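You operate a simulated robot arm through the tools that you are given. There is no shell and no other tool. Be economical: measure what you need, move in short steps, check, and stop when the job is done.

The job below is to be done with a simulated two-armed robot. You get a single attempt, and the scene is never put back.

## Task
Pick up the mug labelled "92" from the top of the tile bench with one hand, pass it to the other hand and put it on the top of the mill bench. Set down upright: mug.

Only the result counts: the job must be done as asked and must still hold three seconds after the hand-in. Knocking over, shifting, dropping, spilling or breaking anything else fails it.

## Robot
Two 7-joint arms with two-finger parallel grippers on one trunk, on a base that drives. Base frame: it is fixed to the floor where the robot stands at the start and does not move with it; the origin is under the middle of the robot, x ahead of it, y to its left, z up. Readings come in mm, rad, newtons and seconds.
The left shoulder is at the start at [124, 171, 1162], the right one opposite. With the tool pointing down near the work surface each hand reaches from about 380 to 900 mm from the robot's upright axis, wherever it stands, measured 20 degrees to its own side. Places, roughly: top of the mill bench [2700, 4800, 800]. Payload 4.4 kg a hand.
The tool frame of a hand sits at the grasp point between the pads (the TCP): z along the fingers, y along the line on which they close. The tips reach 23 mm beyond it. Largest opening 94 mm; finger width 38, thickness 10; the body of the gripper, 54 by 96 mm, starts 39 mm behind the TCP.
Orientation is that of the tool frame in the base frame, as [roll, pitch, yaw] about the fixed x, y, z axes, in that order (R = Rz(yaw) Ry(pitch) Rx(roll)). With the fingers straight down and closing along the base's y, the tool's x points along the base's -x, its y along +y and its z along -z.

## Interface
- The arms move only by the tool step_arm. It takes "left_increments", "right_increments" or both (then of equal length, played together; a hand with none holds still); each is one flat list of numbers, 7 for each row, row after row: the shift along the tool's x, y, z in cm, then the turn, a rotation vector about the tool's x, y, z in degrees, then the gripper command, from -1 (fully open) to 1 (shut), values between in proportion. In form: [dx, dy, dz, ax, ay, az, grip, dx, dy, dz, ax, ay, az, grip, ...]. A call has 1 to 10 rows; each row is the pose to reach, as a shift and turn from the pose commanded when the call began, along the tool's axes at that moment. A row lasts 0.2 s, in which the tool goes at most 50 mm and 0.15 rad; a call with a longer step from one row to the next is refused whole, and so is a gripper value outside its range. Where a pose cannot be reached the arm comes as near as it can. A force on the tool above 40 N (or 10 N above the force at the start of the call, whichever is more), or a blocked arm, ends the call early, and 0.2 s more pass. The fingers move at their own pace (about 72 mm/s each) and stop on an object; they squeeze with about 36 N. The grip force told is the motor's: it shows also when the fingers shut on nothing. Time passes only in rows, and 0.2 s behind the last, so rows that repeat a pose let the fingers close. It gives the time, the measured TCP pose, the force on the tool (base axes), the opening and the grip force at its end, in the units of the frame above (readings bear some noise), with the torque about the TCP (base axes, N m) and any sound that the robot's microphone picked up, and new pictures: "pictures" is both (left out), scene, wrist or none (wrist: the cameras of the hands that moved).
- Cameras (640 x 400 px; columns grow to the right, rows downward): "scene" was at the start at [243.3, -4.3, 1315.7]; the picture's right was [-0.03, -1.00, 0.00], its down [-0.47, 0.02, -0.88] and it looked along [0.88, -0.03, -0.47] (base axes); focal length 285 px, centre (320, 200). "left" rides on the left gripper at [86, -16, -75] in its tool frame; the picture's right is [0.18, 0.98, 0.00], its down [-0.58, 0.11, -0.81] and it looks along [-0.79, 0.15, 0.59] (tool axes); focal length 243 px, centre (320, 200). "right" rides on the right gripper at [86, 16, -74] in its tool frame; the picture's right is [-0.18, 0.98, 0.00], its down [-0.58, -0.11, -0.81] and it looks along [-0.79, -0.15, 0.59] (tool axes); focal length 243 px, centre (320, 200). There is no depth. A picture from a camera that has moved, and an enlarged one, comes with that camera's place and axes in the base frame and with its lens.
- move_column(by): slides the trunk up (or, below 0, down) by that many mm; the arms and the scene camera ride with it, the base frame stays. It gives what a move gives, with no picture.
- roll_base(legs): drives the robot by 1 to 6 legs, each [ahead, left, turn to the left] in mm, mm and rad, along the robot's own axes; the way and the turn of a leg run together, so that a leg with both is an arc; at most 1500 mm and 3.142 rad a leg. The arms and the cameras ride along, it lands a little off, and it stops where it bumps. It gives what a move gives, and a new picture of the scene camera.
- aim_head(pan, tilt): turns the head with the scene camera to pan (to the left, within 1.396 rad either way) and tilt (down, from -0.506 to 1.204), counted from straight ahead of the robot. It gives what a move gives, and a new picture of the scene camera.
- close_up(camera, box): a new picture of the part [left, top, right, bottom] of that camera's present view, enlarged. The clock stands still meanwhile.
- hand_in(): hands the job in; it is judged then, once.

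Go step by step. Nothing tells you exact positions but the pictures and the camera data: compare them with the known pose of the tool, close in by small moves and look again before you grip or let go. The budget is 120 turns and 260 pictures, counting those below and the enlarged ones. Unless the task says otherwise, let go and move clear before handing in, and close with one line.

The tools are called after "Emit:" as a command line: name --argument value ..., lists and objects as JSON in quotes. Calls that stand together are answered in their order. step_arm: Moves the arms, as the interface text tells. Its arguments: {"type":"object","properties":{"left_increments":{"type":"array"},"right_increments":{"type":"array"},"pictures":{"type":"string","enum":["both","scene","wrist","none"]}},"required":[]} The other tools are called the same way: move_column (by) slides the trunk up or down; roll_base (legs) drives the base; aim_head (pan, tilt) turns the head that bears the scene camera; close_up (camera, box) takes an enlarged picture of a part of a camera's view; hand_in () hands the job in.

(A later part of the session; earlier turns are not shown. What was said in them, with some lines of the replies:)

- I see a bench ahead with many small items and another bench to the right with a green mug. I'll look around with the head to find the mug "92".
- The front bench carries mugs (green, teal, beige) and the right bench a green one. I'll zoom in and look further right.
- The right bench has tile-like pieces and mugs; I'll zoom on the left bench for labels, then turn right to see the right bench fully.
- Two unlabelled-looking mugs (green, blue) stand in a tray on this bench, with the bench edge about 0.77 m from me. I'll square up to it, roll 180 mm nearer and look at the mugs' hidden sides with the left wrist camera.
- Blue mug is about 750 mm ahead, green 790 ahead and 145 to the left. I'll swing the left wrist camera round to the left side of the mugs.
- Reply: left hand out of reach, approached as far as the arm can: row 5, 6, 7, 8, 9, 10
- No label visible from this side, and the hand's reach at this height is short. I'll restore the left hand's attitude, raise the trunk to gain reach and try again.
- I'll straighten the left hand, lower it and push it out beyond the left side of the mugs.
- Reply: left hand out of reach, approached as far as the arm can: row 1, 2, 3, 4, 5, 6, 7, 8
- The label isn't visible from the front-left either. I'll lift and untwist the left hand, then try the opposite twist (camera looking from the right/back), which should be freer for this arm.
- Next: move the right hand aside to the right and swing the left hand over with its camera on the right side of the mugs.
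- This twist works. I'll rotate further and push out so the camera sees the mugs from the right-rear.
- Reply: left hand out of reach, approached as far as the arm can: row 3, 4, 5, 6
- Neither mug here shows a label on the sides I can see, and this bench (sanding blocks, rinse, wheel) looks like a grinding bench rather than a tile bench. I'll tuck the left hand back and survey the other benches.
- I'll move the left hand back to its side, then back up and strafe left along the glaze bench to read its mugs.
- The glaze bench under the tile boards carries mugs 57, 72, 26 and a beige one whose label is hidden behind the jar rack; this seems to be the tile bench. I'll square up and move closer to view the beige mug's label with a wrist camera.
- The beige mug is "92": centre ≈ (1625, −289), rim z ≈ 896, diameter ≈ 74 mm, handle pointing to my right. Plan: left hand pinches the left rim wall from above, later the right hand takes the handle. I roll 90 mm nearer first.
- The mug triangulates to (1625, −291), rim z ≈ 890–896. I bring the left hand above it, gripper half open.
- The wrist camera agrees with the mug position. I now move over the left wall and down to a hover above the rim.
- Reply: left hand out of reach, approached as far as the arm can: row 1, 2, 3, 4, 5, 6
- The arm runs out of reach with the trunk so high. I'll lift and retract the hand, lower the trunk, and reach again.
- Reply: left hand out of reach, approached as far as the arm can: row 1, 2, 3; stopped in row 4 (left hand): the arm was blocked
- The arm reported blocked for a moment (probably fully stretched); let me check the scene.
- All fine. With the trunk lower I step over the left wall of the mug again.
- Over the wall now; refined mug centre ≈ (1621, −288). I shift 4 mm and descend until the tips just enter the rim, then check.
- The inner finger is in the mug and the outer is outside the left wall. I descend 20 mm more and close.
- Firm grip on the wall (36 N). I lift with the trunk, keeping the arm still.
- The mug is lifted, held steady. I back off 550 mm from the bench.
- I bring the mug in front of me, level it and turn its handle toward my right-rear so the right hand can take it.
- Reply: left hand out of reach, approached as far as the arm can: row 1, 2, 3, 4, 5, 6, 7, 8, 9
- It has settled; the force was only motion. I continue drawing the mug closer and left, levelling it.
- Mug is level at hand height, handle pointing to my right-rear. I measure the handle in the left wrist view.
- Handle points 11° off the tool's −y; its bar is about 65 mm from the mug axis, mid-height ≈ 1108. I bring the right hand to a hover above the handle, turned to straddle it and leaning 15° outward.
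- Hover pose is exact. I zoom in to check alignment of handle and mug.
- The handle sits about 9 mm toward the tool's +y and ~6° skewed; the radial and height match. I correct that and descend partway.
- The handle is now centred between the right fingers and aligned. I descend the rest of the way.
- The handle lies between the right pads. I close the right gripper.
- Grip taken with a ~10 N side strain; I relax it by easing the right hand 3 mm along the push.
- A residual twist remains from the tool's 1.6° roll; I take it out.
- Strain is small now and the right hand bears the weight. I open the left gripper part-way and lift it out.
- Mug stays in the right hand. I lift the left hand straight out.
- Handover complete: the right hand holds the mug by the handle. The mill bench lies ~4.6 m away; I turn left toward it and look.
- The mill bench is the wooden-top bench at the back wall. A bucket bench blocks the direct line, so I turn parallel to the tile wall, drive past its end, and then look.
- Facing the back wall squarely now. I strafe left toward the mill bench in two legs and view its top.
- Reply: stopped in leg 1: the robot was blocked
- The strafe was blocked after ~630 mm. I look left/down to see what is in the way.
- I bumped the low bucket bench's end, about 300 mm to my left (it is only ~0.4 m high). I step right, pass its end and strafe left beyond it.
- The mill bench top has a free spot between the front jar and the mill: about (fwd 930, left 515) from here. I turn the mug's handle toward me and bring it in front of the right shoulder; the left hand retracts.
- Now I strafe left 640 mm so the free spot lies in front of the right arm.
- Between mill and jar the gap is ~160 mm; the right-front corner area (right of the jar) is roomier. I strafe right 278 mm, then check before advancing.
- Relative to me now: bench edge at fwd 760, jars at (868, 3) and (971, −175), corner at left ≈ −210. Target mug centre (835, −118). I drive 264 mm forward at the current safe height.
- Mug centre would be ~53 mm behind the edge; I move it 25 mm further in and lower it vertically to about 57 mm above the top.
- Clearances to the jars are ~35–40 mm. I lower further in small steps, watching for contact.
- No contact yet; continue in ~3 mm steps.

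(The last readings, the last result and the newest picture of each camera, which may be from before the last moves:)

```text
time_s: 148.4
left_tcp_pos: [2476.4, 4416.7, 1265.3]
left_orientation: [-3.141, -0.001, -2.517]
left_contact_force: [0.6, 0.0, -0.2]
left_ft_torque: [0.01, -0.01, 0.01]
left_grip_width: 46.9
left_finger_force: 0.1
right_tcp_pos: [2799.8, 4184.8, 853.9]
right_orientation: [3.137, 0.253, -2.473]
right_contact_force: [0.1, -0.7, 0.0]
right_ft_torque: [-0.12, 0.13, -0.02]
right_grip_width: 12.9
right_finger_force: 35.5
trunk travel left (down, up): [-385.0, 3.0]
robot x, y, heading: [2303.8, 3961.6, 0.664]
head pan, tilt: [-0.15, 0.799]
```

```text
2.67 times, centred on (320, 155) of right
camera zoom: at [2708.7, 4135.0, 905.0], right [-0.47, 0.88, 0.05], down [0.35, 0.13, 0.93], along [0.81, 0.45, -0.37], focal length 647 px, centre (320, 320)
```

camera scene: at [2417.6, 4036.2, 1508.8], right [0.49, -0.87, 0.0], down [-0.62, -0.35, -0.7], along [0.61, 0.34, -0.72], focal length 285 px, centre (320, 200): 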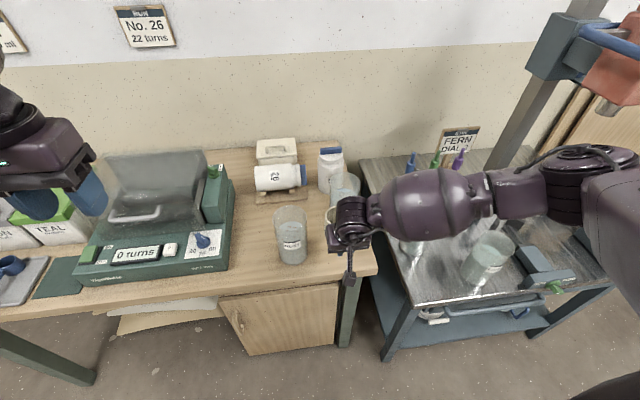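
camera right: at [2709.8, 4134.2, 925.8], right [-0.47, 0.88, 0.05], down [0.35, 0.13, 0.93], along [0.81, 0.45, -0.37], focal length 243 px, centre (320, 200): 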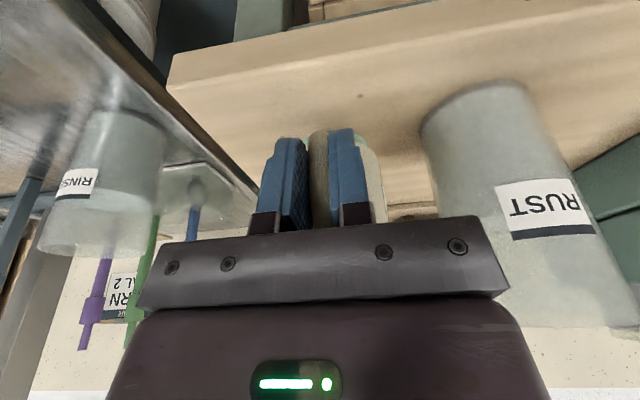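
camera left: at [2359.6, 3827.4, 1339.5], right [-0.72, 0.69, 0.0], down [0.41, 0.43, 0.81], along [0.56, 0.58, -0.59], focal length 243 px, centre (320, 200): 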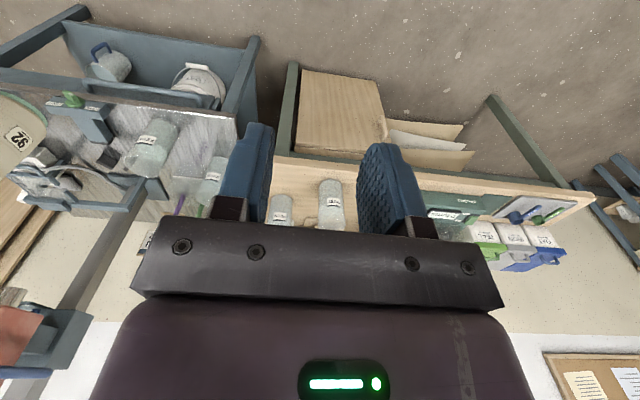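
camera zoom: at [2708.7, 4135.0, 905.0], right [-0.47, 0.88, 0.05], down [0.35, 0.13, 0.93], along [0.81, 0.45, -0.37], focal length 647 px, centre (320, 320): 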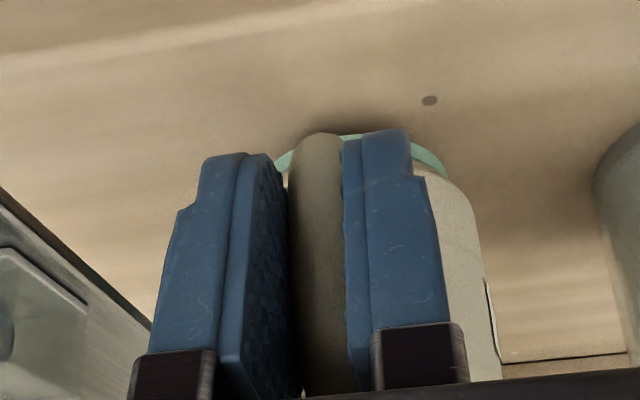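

The shadow under the mug is close; continue gently.

Emit:
step_arm --right_increments '[0.025, 0, 0.1, 0, 0, 0, 1, 0.05, 0, 0.2, 0, 0, 0, 1]' --pictures "none"

Emit:
step_arm --right_increments '[0.025, 0, 0.1, 0, 0, 0, 1, 0.05, 0, 0.2, 0, 0, 0, 1]' --pictures "none"

Emit:
close_up --camera "right" --box '[200, 80, 440, 230]'

```text
time_s: 149.0
left_tcp_pos: [2474.4, 4417.6, 1264.2]
left_orientation: [-3.141, -0.002, -2.516]
left_contact_force: [-0.1, -0.3, 0.1]
left_ft_torque: [0.03, 0.04, 0.0]
left_grip_width: 46.9
left_finger_force: 0.0
right_tcp_pos: [2799.1, 4184.5, 850.9]
right_orientation: [3.136, 0.254, -2.471]
right_contact_force: [0.2, -0.3, 0.3]
right_ft_torque: [-0.09, 0.13, 0.01]
right_grip_width: 12.9
right_finger_force: 36.0
trunk travel left (down, up): [-385.0, 3.0]
robot x, y, heading: [2303.3, 3962.7, 0.662]
head pan, tilt: [-0.15, 0.799]
```

```text
time_s: 149.6
left_tcp_pos: [2474.8, 4416.5, 1264.5]
left_orientation: [-3.141, -0.002, -2.517]
left_contact_force: [-1.2, 0.0, -0.6]
left_ft_torque: [-0.01, -0.03, 0.01]
left_grip_width: 47.1
left_finger_force: 0.1
right_tcp_pos: [2798.5, 4184.8, 849.8]
right_orientation: [3.138, 0.254, -2.471]
right_contact_force: [0.0, -0.7, -0.6]
right_ft_torque: [-0.12, 0.15, -0.01]
right_grip_width: 12.8
right_finger_force: 35.8
trunk travel left (down, up): [-385.0, 3.0]
robot x, y, heading: [2303.3, 3961.6, 0.662]
head pan, tilt: [-0.15, 0.799]
```

```text
2.67 times, centred on (320, 155) of right
camera zoom: at [2709.0, 4135.3, 900.3], right [-0.47, 0.88, 0.05], down [0.35, 0.13, 0.93], along [0.81, 0.45, -0.37], focal length 647 px, centre (320, 320)
```

zoom: 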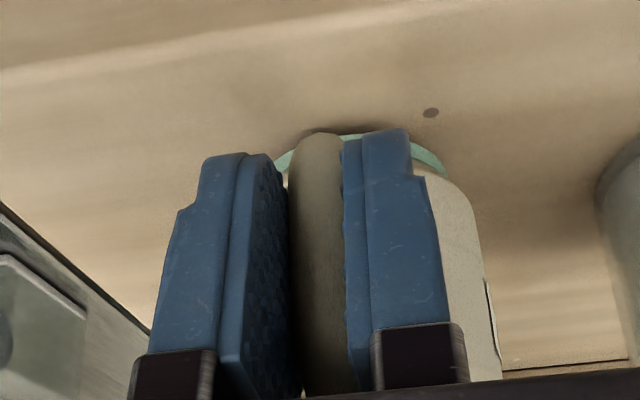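

Emit:
step_arm --right_increments '[0.025, 0, 0.1, 0, 0, 0, 1, 0.05, 0, 0.2, 0, 0, 0, 1]' --pictures "none"

Emit:
step_arm --right_increments '[0.025, 0, 0.1, 0, 0, 0, 1, 0.05, 0, 0.2, 0, 0, 0, 1]' --pictures "none"

Emit:
step_arm --right_increments '[0.025, 0, 0.1, 0, 0, 0, 1, 0.05, 0, 0.2, 0, 0, 0, 1]' --pictures "none"

```text
time_s: 150.2
left_tcp_pos: [2474.4, 4417.5, 1265.0]
left_orientation: [-3.141, -0.002, -2.516]
left_contact_force: [0.0, 0.0, -0.3]
left_ft_torque: [0.01, 0.0, 0.01]
left_grip_width: 47.0
left_finger_force: 0.1
right_tcp_pos: [2799.7, 4185.8, 848.9]
right_orientation: [3.133, 0.256, -2.474]
right_contact_force: [0.3, -0.8, 0.0]
right_ft_torque: [-0.1, 0.14, 0.01]
right_grip_width: 12.8
right_finger_force: 35.9
trunk travel left (down, up): [-385.0, 3.0]
robot x, y, heading: [2304.9, 3959.5, 0.67]
head pan, tilt: [-0.15, 0.799]
```

```text
time_s: 150.8
left_tcp_pos: [2475.4, 4416.7, 1266.0]
left_orientation: [-3.141, -0.002, -2.517]
left_contact_force: [-0.3, 0.4, -0.8]
left_ft_torque: [-0.02, 0.02, -0.04]
left_grip_width: 47.4
left_finger_force: 0.1
right_tcp_pos: [2799.0, 4184.9, 846.6]
right_orientation: [3.136, 0.254, -2.474]
right_contact_force: [-0.1, 0.4, -0.9]
right_ft_torque: [-0.13, 0.14, 0.03]
right_grip_width: 12.6
right_finger_force: 35.5
trunk travel left (down, up): [-385.0, 3.0]
robot x, y, heading: [2300.5, 3961.5, 0.666]
head pan, tilt: [-0.15, 0.799]
```

```text
time_s: 151.4
left_tcp_pos: [2474.8, 4416.0, 1265.1]
left_orientation: [-3.141, -0.002, -2.517]
left_contact_force: [-0.2, -0.3, 0.1]
left_ft_torque: [-0.01, -0.01, -0.02]
left_grip_width: 46.7
left_finger_force: 0.0
right_tcp_pos: [2798.4, 4184.7, 843.7]
right_orientation: [3.136, 0.254, -2.473]
right_contact_force: [0.3, -0.1, 0.6]
right_ft_torque: [-0.12, 0.15, -0.01]
right_grip_width: 12.5
right_finger_force: 35.9
trunk travel left (down, up): [-385.0, 3.0]
robot x, y, heading: [2303.3, 3960.6, 0.665]
head pan, tilt: [-0.15, 0.799]
```

Emit:
step_arm --right_increments '[0.05, 0, 0.2, 0, 0, 0, 1, 0.1, 0, 0.39, 0, 0, 0, 1]' --pictures "none"

Emit:
step_arm --right_increments '[0.05, 0, 0.2, 0, 0, 0, 1, 0.1, 0, 0.39, 0, 0, 0, 1]' --pictures "wrist"

```text
time_s: 152.0
left_tcp_pos: [2473.0, 4415.0, 1265.5]
left_orientation: [-3.141, -0.001, -2.516]
left_contact_force: [0.2, -0.1, -0.4]
left_ft_torque: [-0.02, -0.01, 0.02]
left_grip_width: 47.0
left_finger_force: 0.0
right_tcp_pos: [2798.6, 4186.1, 842.2]
right_orientation: [3.135, 0.259, -2.472]
right_contact_force: [-1.4, -2.4, 16.2]
right_ft_torque: [0.01, -0.8, -0.06]
right_grip_width: 12.8
right_finger_force: 36.0
trunk travel left (down, up): [-385.0, 3.0]
robot x, y, heading: [2302.9, 3960.7, 0.664]
head pan, tilt: [-0.15, 0.799]
```

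```text
time_s: 152.6
left_tcp_pos: [2474.0, 4415.4, 1264.9]
left_orientation: [-3.142, -0.001, -2.517]
left_contact_force: [-0.2, 0.3, -0.2]
left_ft_torque: [0.02, 0.0, 0.03]
left_grip_width: 47.1
left_finger_force: 0.1
right_tcp_pos: [2798.0, 4184.9, 835.4]
right_orientation: [3.135, 0.256, -2.474]
right_contact_force: [-2.8, -4.0, 20.4]
right_ft_torque: [0.18, -0.64, -0.08]
right_grip_width: 12.8
right_finger_force: 36.1
trunk travel left (down, up): [-385.0, 3.0]
robot x, y, heading: [2304.3, 3958.5, 0.663]
head pan, tilt: [-0.15, 0.799]
camera right: at [2707.3, 4134.8, 887.3], right [-0.47, 0.88, 0.05], down [0.35, 0.13, 0.93], along [0.81, 0.45, -0.37], focal length 243 px, centre (320, 200)
```

right: 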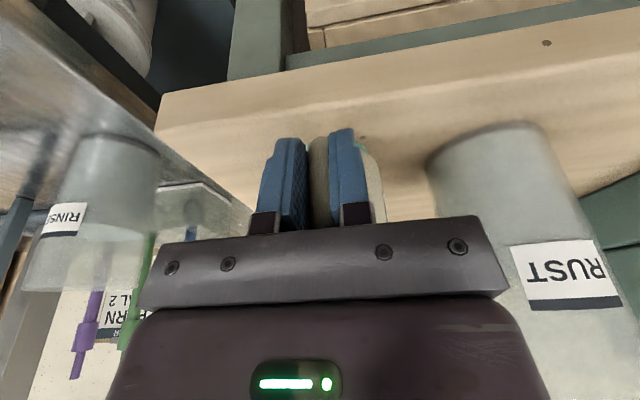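

Contact found (16–20 N). I ease up 2 mm to unload, then open gently.

Emit:
step_arm --right_increments '[-0.03, 0, -0.1, 0, 0, 0, 1, -0.05, 0, -0.19, 0, 0, 0, 1]' --pictures "none"

Emit:
close_up --camera "scene" --box '[290, 170, 402, 240]'

```text
time_s: 153.2
left_tcp_pos: [2474.1, 4417.0, 1264.8]
left_orientation: [-3.141, -0.001, -2.516]
left_contact_force: [0.0, 0.3, -0.5]
left_ft_torque: [0.0, 0.01, -0.02]
left_grip_width: 47.0
left_finger_force: 0.1
right_tcp_pos: [2797.1, 4185.5, 836.3]
right_orientation: [3.137, 0.252, -2.473]
right_contact_force: [-0.8, 1.7, 0.2]
right_ft_torque: [0.06, -0.01, 0.07]
right_grip_width: 12.7
right_finger_force: 36.0
trunk travel left (down, up): [-385.0, 3.0]
robot x, y, heading: [2302.6, 3961.1, 0.672]
head pan, tilt: [-0.15, 0.799]
```

```text
5.71 times, centred on (346, 205) of scene
camera zoom: at [2417.1, 4036.3, 1508.7], right [0.49, -0.87, 0.0], down [-0.62, -0.35, -0.7], along [0.61, 0.34, -0.72], focal length 1629 px, centre (171, 171)
```

zoom: 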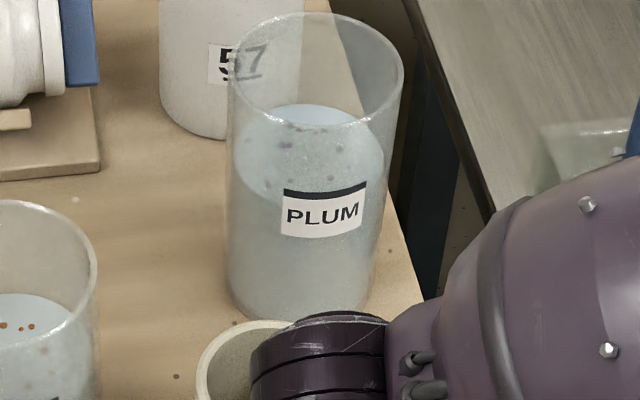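

Unloaded. Open the right fingers gradually.

Emit:
step_arm --right_increments '[0, 0, 0, 0, 0, 0, 0.68, 0, 0, 0, 0, 0, 0, 0.6, 0, 0, 0, 0, 0, 0, 0.5, 0, 0, 0, 0, 0, 0, 0.35, 0, 0, 0, 0, 0, 0, 0.35]' --pictures "wrist"

Emit:
close_up --camera "scene" --box '[290, 170, 402, 240]'

Emit:
close_up --camera "right" --box '[200, 80, 440, 230]'

```text
time_s: 154.4
left_tcp_pos: [2475.4, 4416.4, 1264.9]
left_orientation: [-3.141, -0.001, -2.517]
left_contact_force: [0.1, -0.7, 0.7]
left_ft_torque: [0.01, 0.02, 0.02]
left_grip_width: 47.0
left_finger_force: 0.1
right_tcp_pos: [2798.6, 4186.3, 838.5]
right_orientation: [3.137, 0.254, -2.474]
right_contact_force: [0.1, -0.1, -0.4]
right_ft_torque: [-0.01, -0.01, 0.0]
right_grip_width: 30.7
right_finger_force: 0.1
trunk travel left (down, up): [-385.0, 3.0]
robot x, y, heading: [2303.1, 3963.8, 0.67]
head pan, tilt: [-0.15, 0.799]
camera right: at [2708.2, 4135.4, 888.7], right [-0.47, 0.88, 0.05], down [0.35, 0.13, 0.93], along [0.81, 0.45, -0.37], focal length 243 px, centre (320, 200)
```

right: 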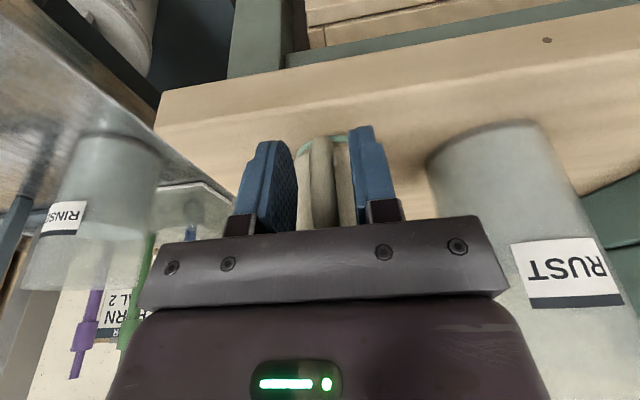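

```text
5.71 times, centred on (346, 205) of scene
camera zoom: at [2417.2, 4036.1, 1508.8], right [0.49, -0.87, 0.0], down [-0.62, -0.35, -0.7], along [0.61, 0.34, -0.72], focal length 1629 px, centre (171, 171)
```

zoom: 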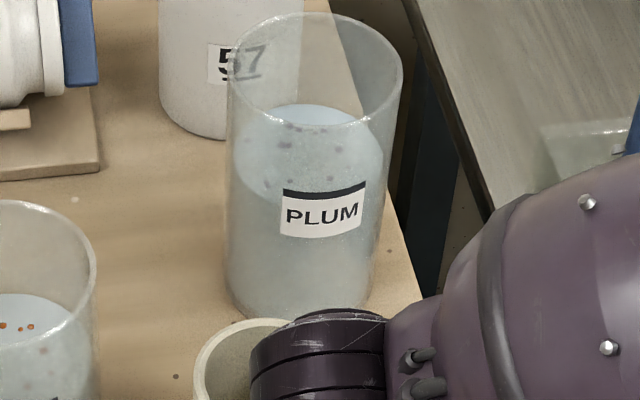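

```text
2.67 times, centred on (320, 155) of right
camera zoom: at [2708.2, 4135.4, 888.7], right [-0.47, 0.88, 0.05], down [0.35, 0.13, 0.93], along [0.81, 0.45, -0.37], focal length 647 px, centre (320, 320)
```

zoom: 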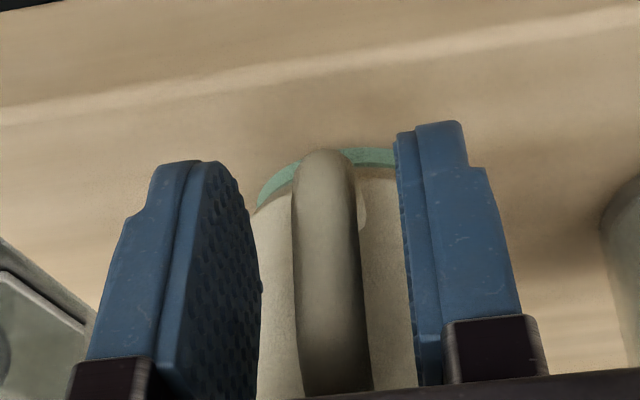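

The mug stands free, upright. I withdraw the right hand backward and up.

Emit:
step_arm --right_increments '[0, 0, -2, 0, 0, 0, 0.35, 0, 0, -4, 0, 0, 0, 0.35, 1, 0, -7, 0, 0, 0, 0.3, 2, 0, -10, 0, 0, 0, 0.2, 4, 0, -14, 0, 0, 0, 0, 7, 0, -17, 0, 0, 0, 0, 10, 0, -20, 0, 0, 0, 0]' --pictures "both"

Emit:
close_up --camera "scene" --box '[240, 140, 432, 260]'

```text
time_s: 156.0
left_tcp_pos: [2474.6, 4416.8, 1264.7]
left_orientation: [3.141, -0.002, -2.518]
left_contact_force: [0.3, 0.2, -0.7]
left_ft_torque: [0.0, 0.0, 0.01]
left_grip_width: 46.7
left_finger_force: 0.2
right_tcp_pos: [2683.3, 4092.2, 1006.0]
right_orientation: [3.136, 0.255, -2.473]
right_contact_force: [0.0, 0.9, 0.1]
right_ft_torque: [0.03, -0.01, 0.0]
right_grip_width: 46.9
right_finger_force: 0.1
trunk travel left (down, up): [-385.0, 3.0]
robot x, y, heading: [2298.7, 3959.7, 0.666]
head pan, tilt: [-0.15, 0.799]
camera scene: at [2416.6, 4035.5, 1508.9], right [0.49, -0.87, 0.0], down [-0.62, -0.35, -0.7], along [0.61, 0.34, -0.72], focal length 285 px, centre (320, 200)
camera right: at [2592.5, 4042.3, 1056.5], right [-0.47, 0.88, 0.05], down [0.35, 0.13, 0.93], along [0.81, 0.45, -0.37], focal length 243 px, centre (320, 200)
```

scene: 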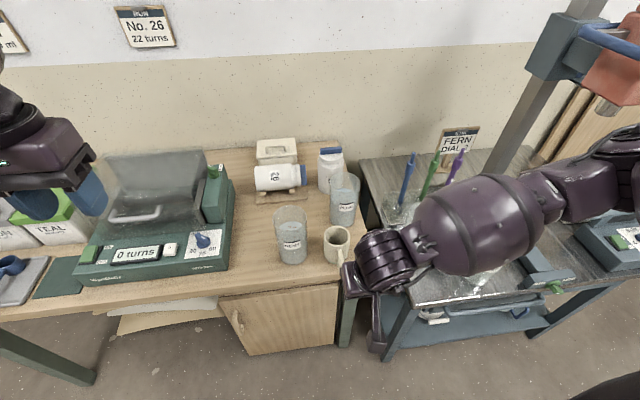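
right: 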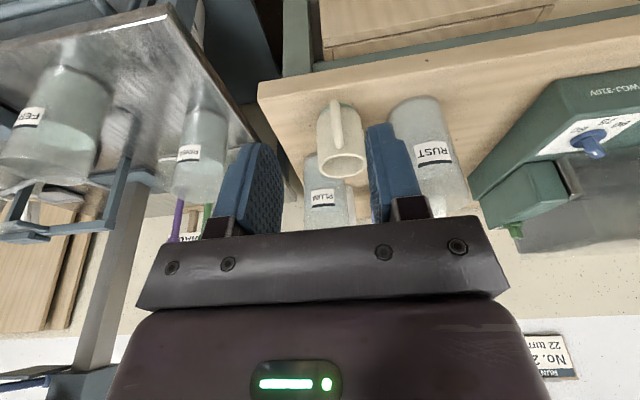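

```text
3.33 times, centred on (336, 200) of scene
camera zoom: at [2416.6, 4035.5, 1508.9], right [0.49, -0.87, 0.0], down [-0.62, -0.35, -0.7], along [0.61, 0.34, -0.72], focal length 950 px, centre (267, 200)
```

zoom: 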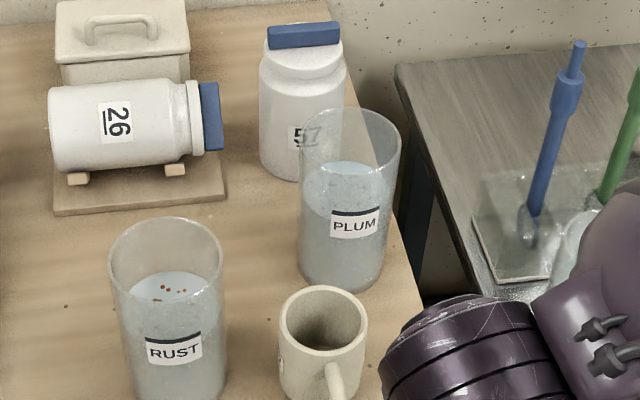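

The mug stands upright on the mill bench, clear of both jars and the edge, and both hands are clear. I hand in.

Emit:
hand_in

```text
The job is handed in.
```

I picked mug "92" up from the tile bench with the left hand and passed it to the right hand. It now stands upright near the front-right corner of the mill bench, clear of the jars and the edge, and I've handed the job in. On the way the base bumped the end of the low bucket bench. I saw no sign that anything moved, but part of that view was blocked.
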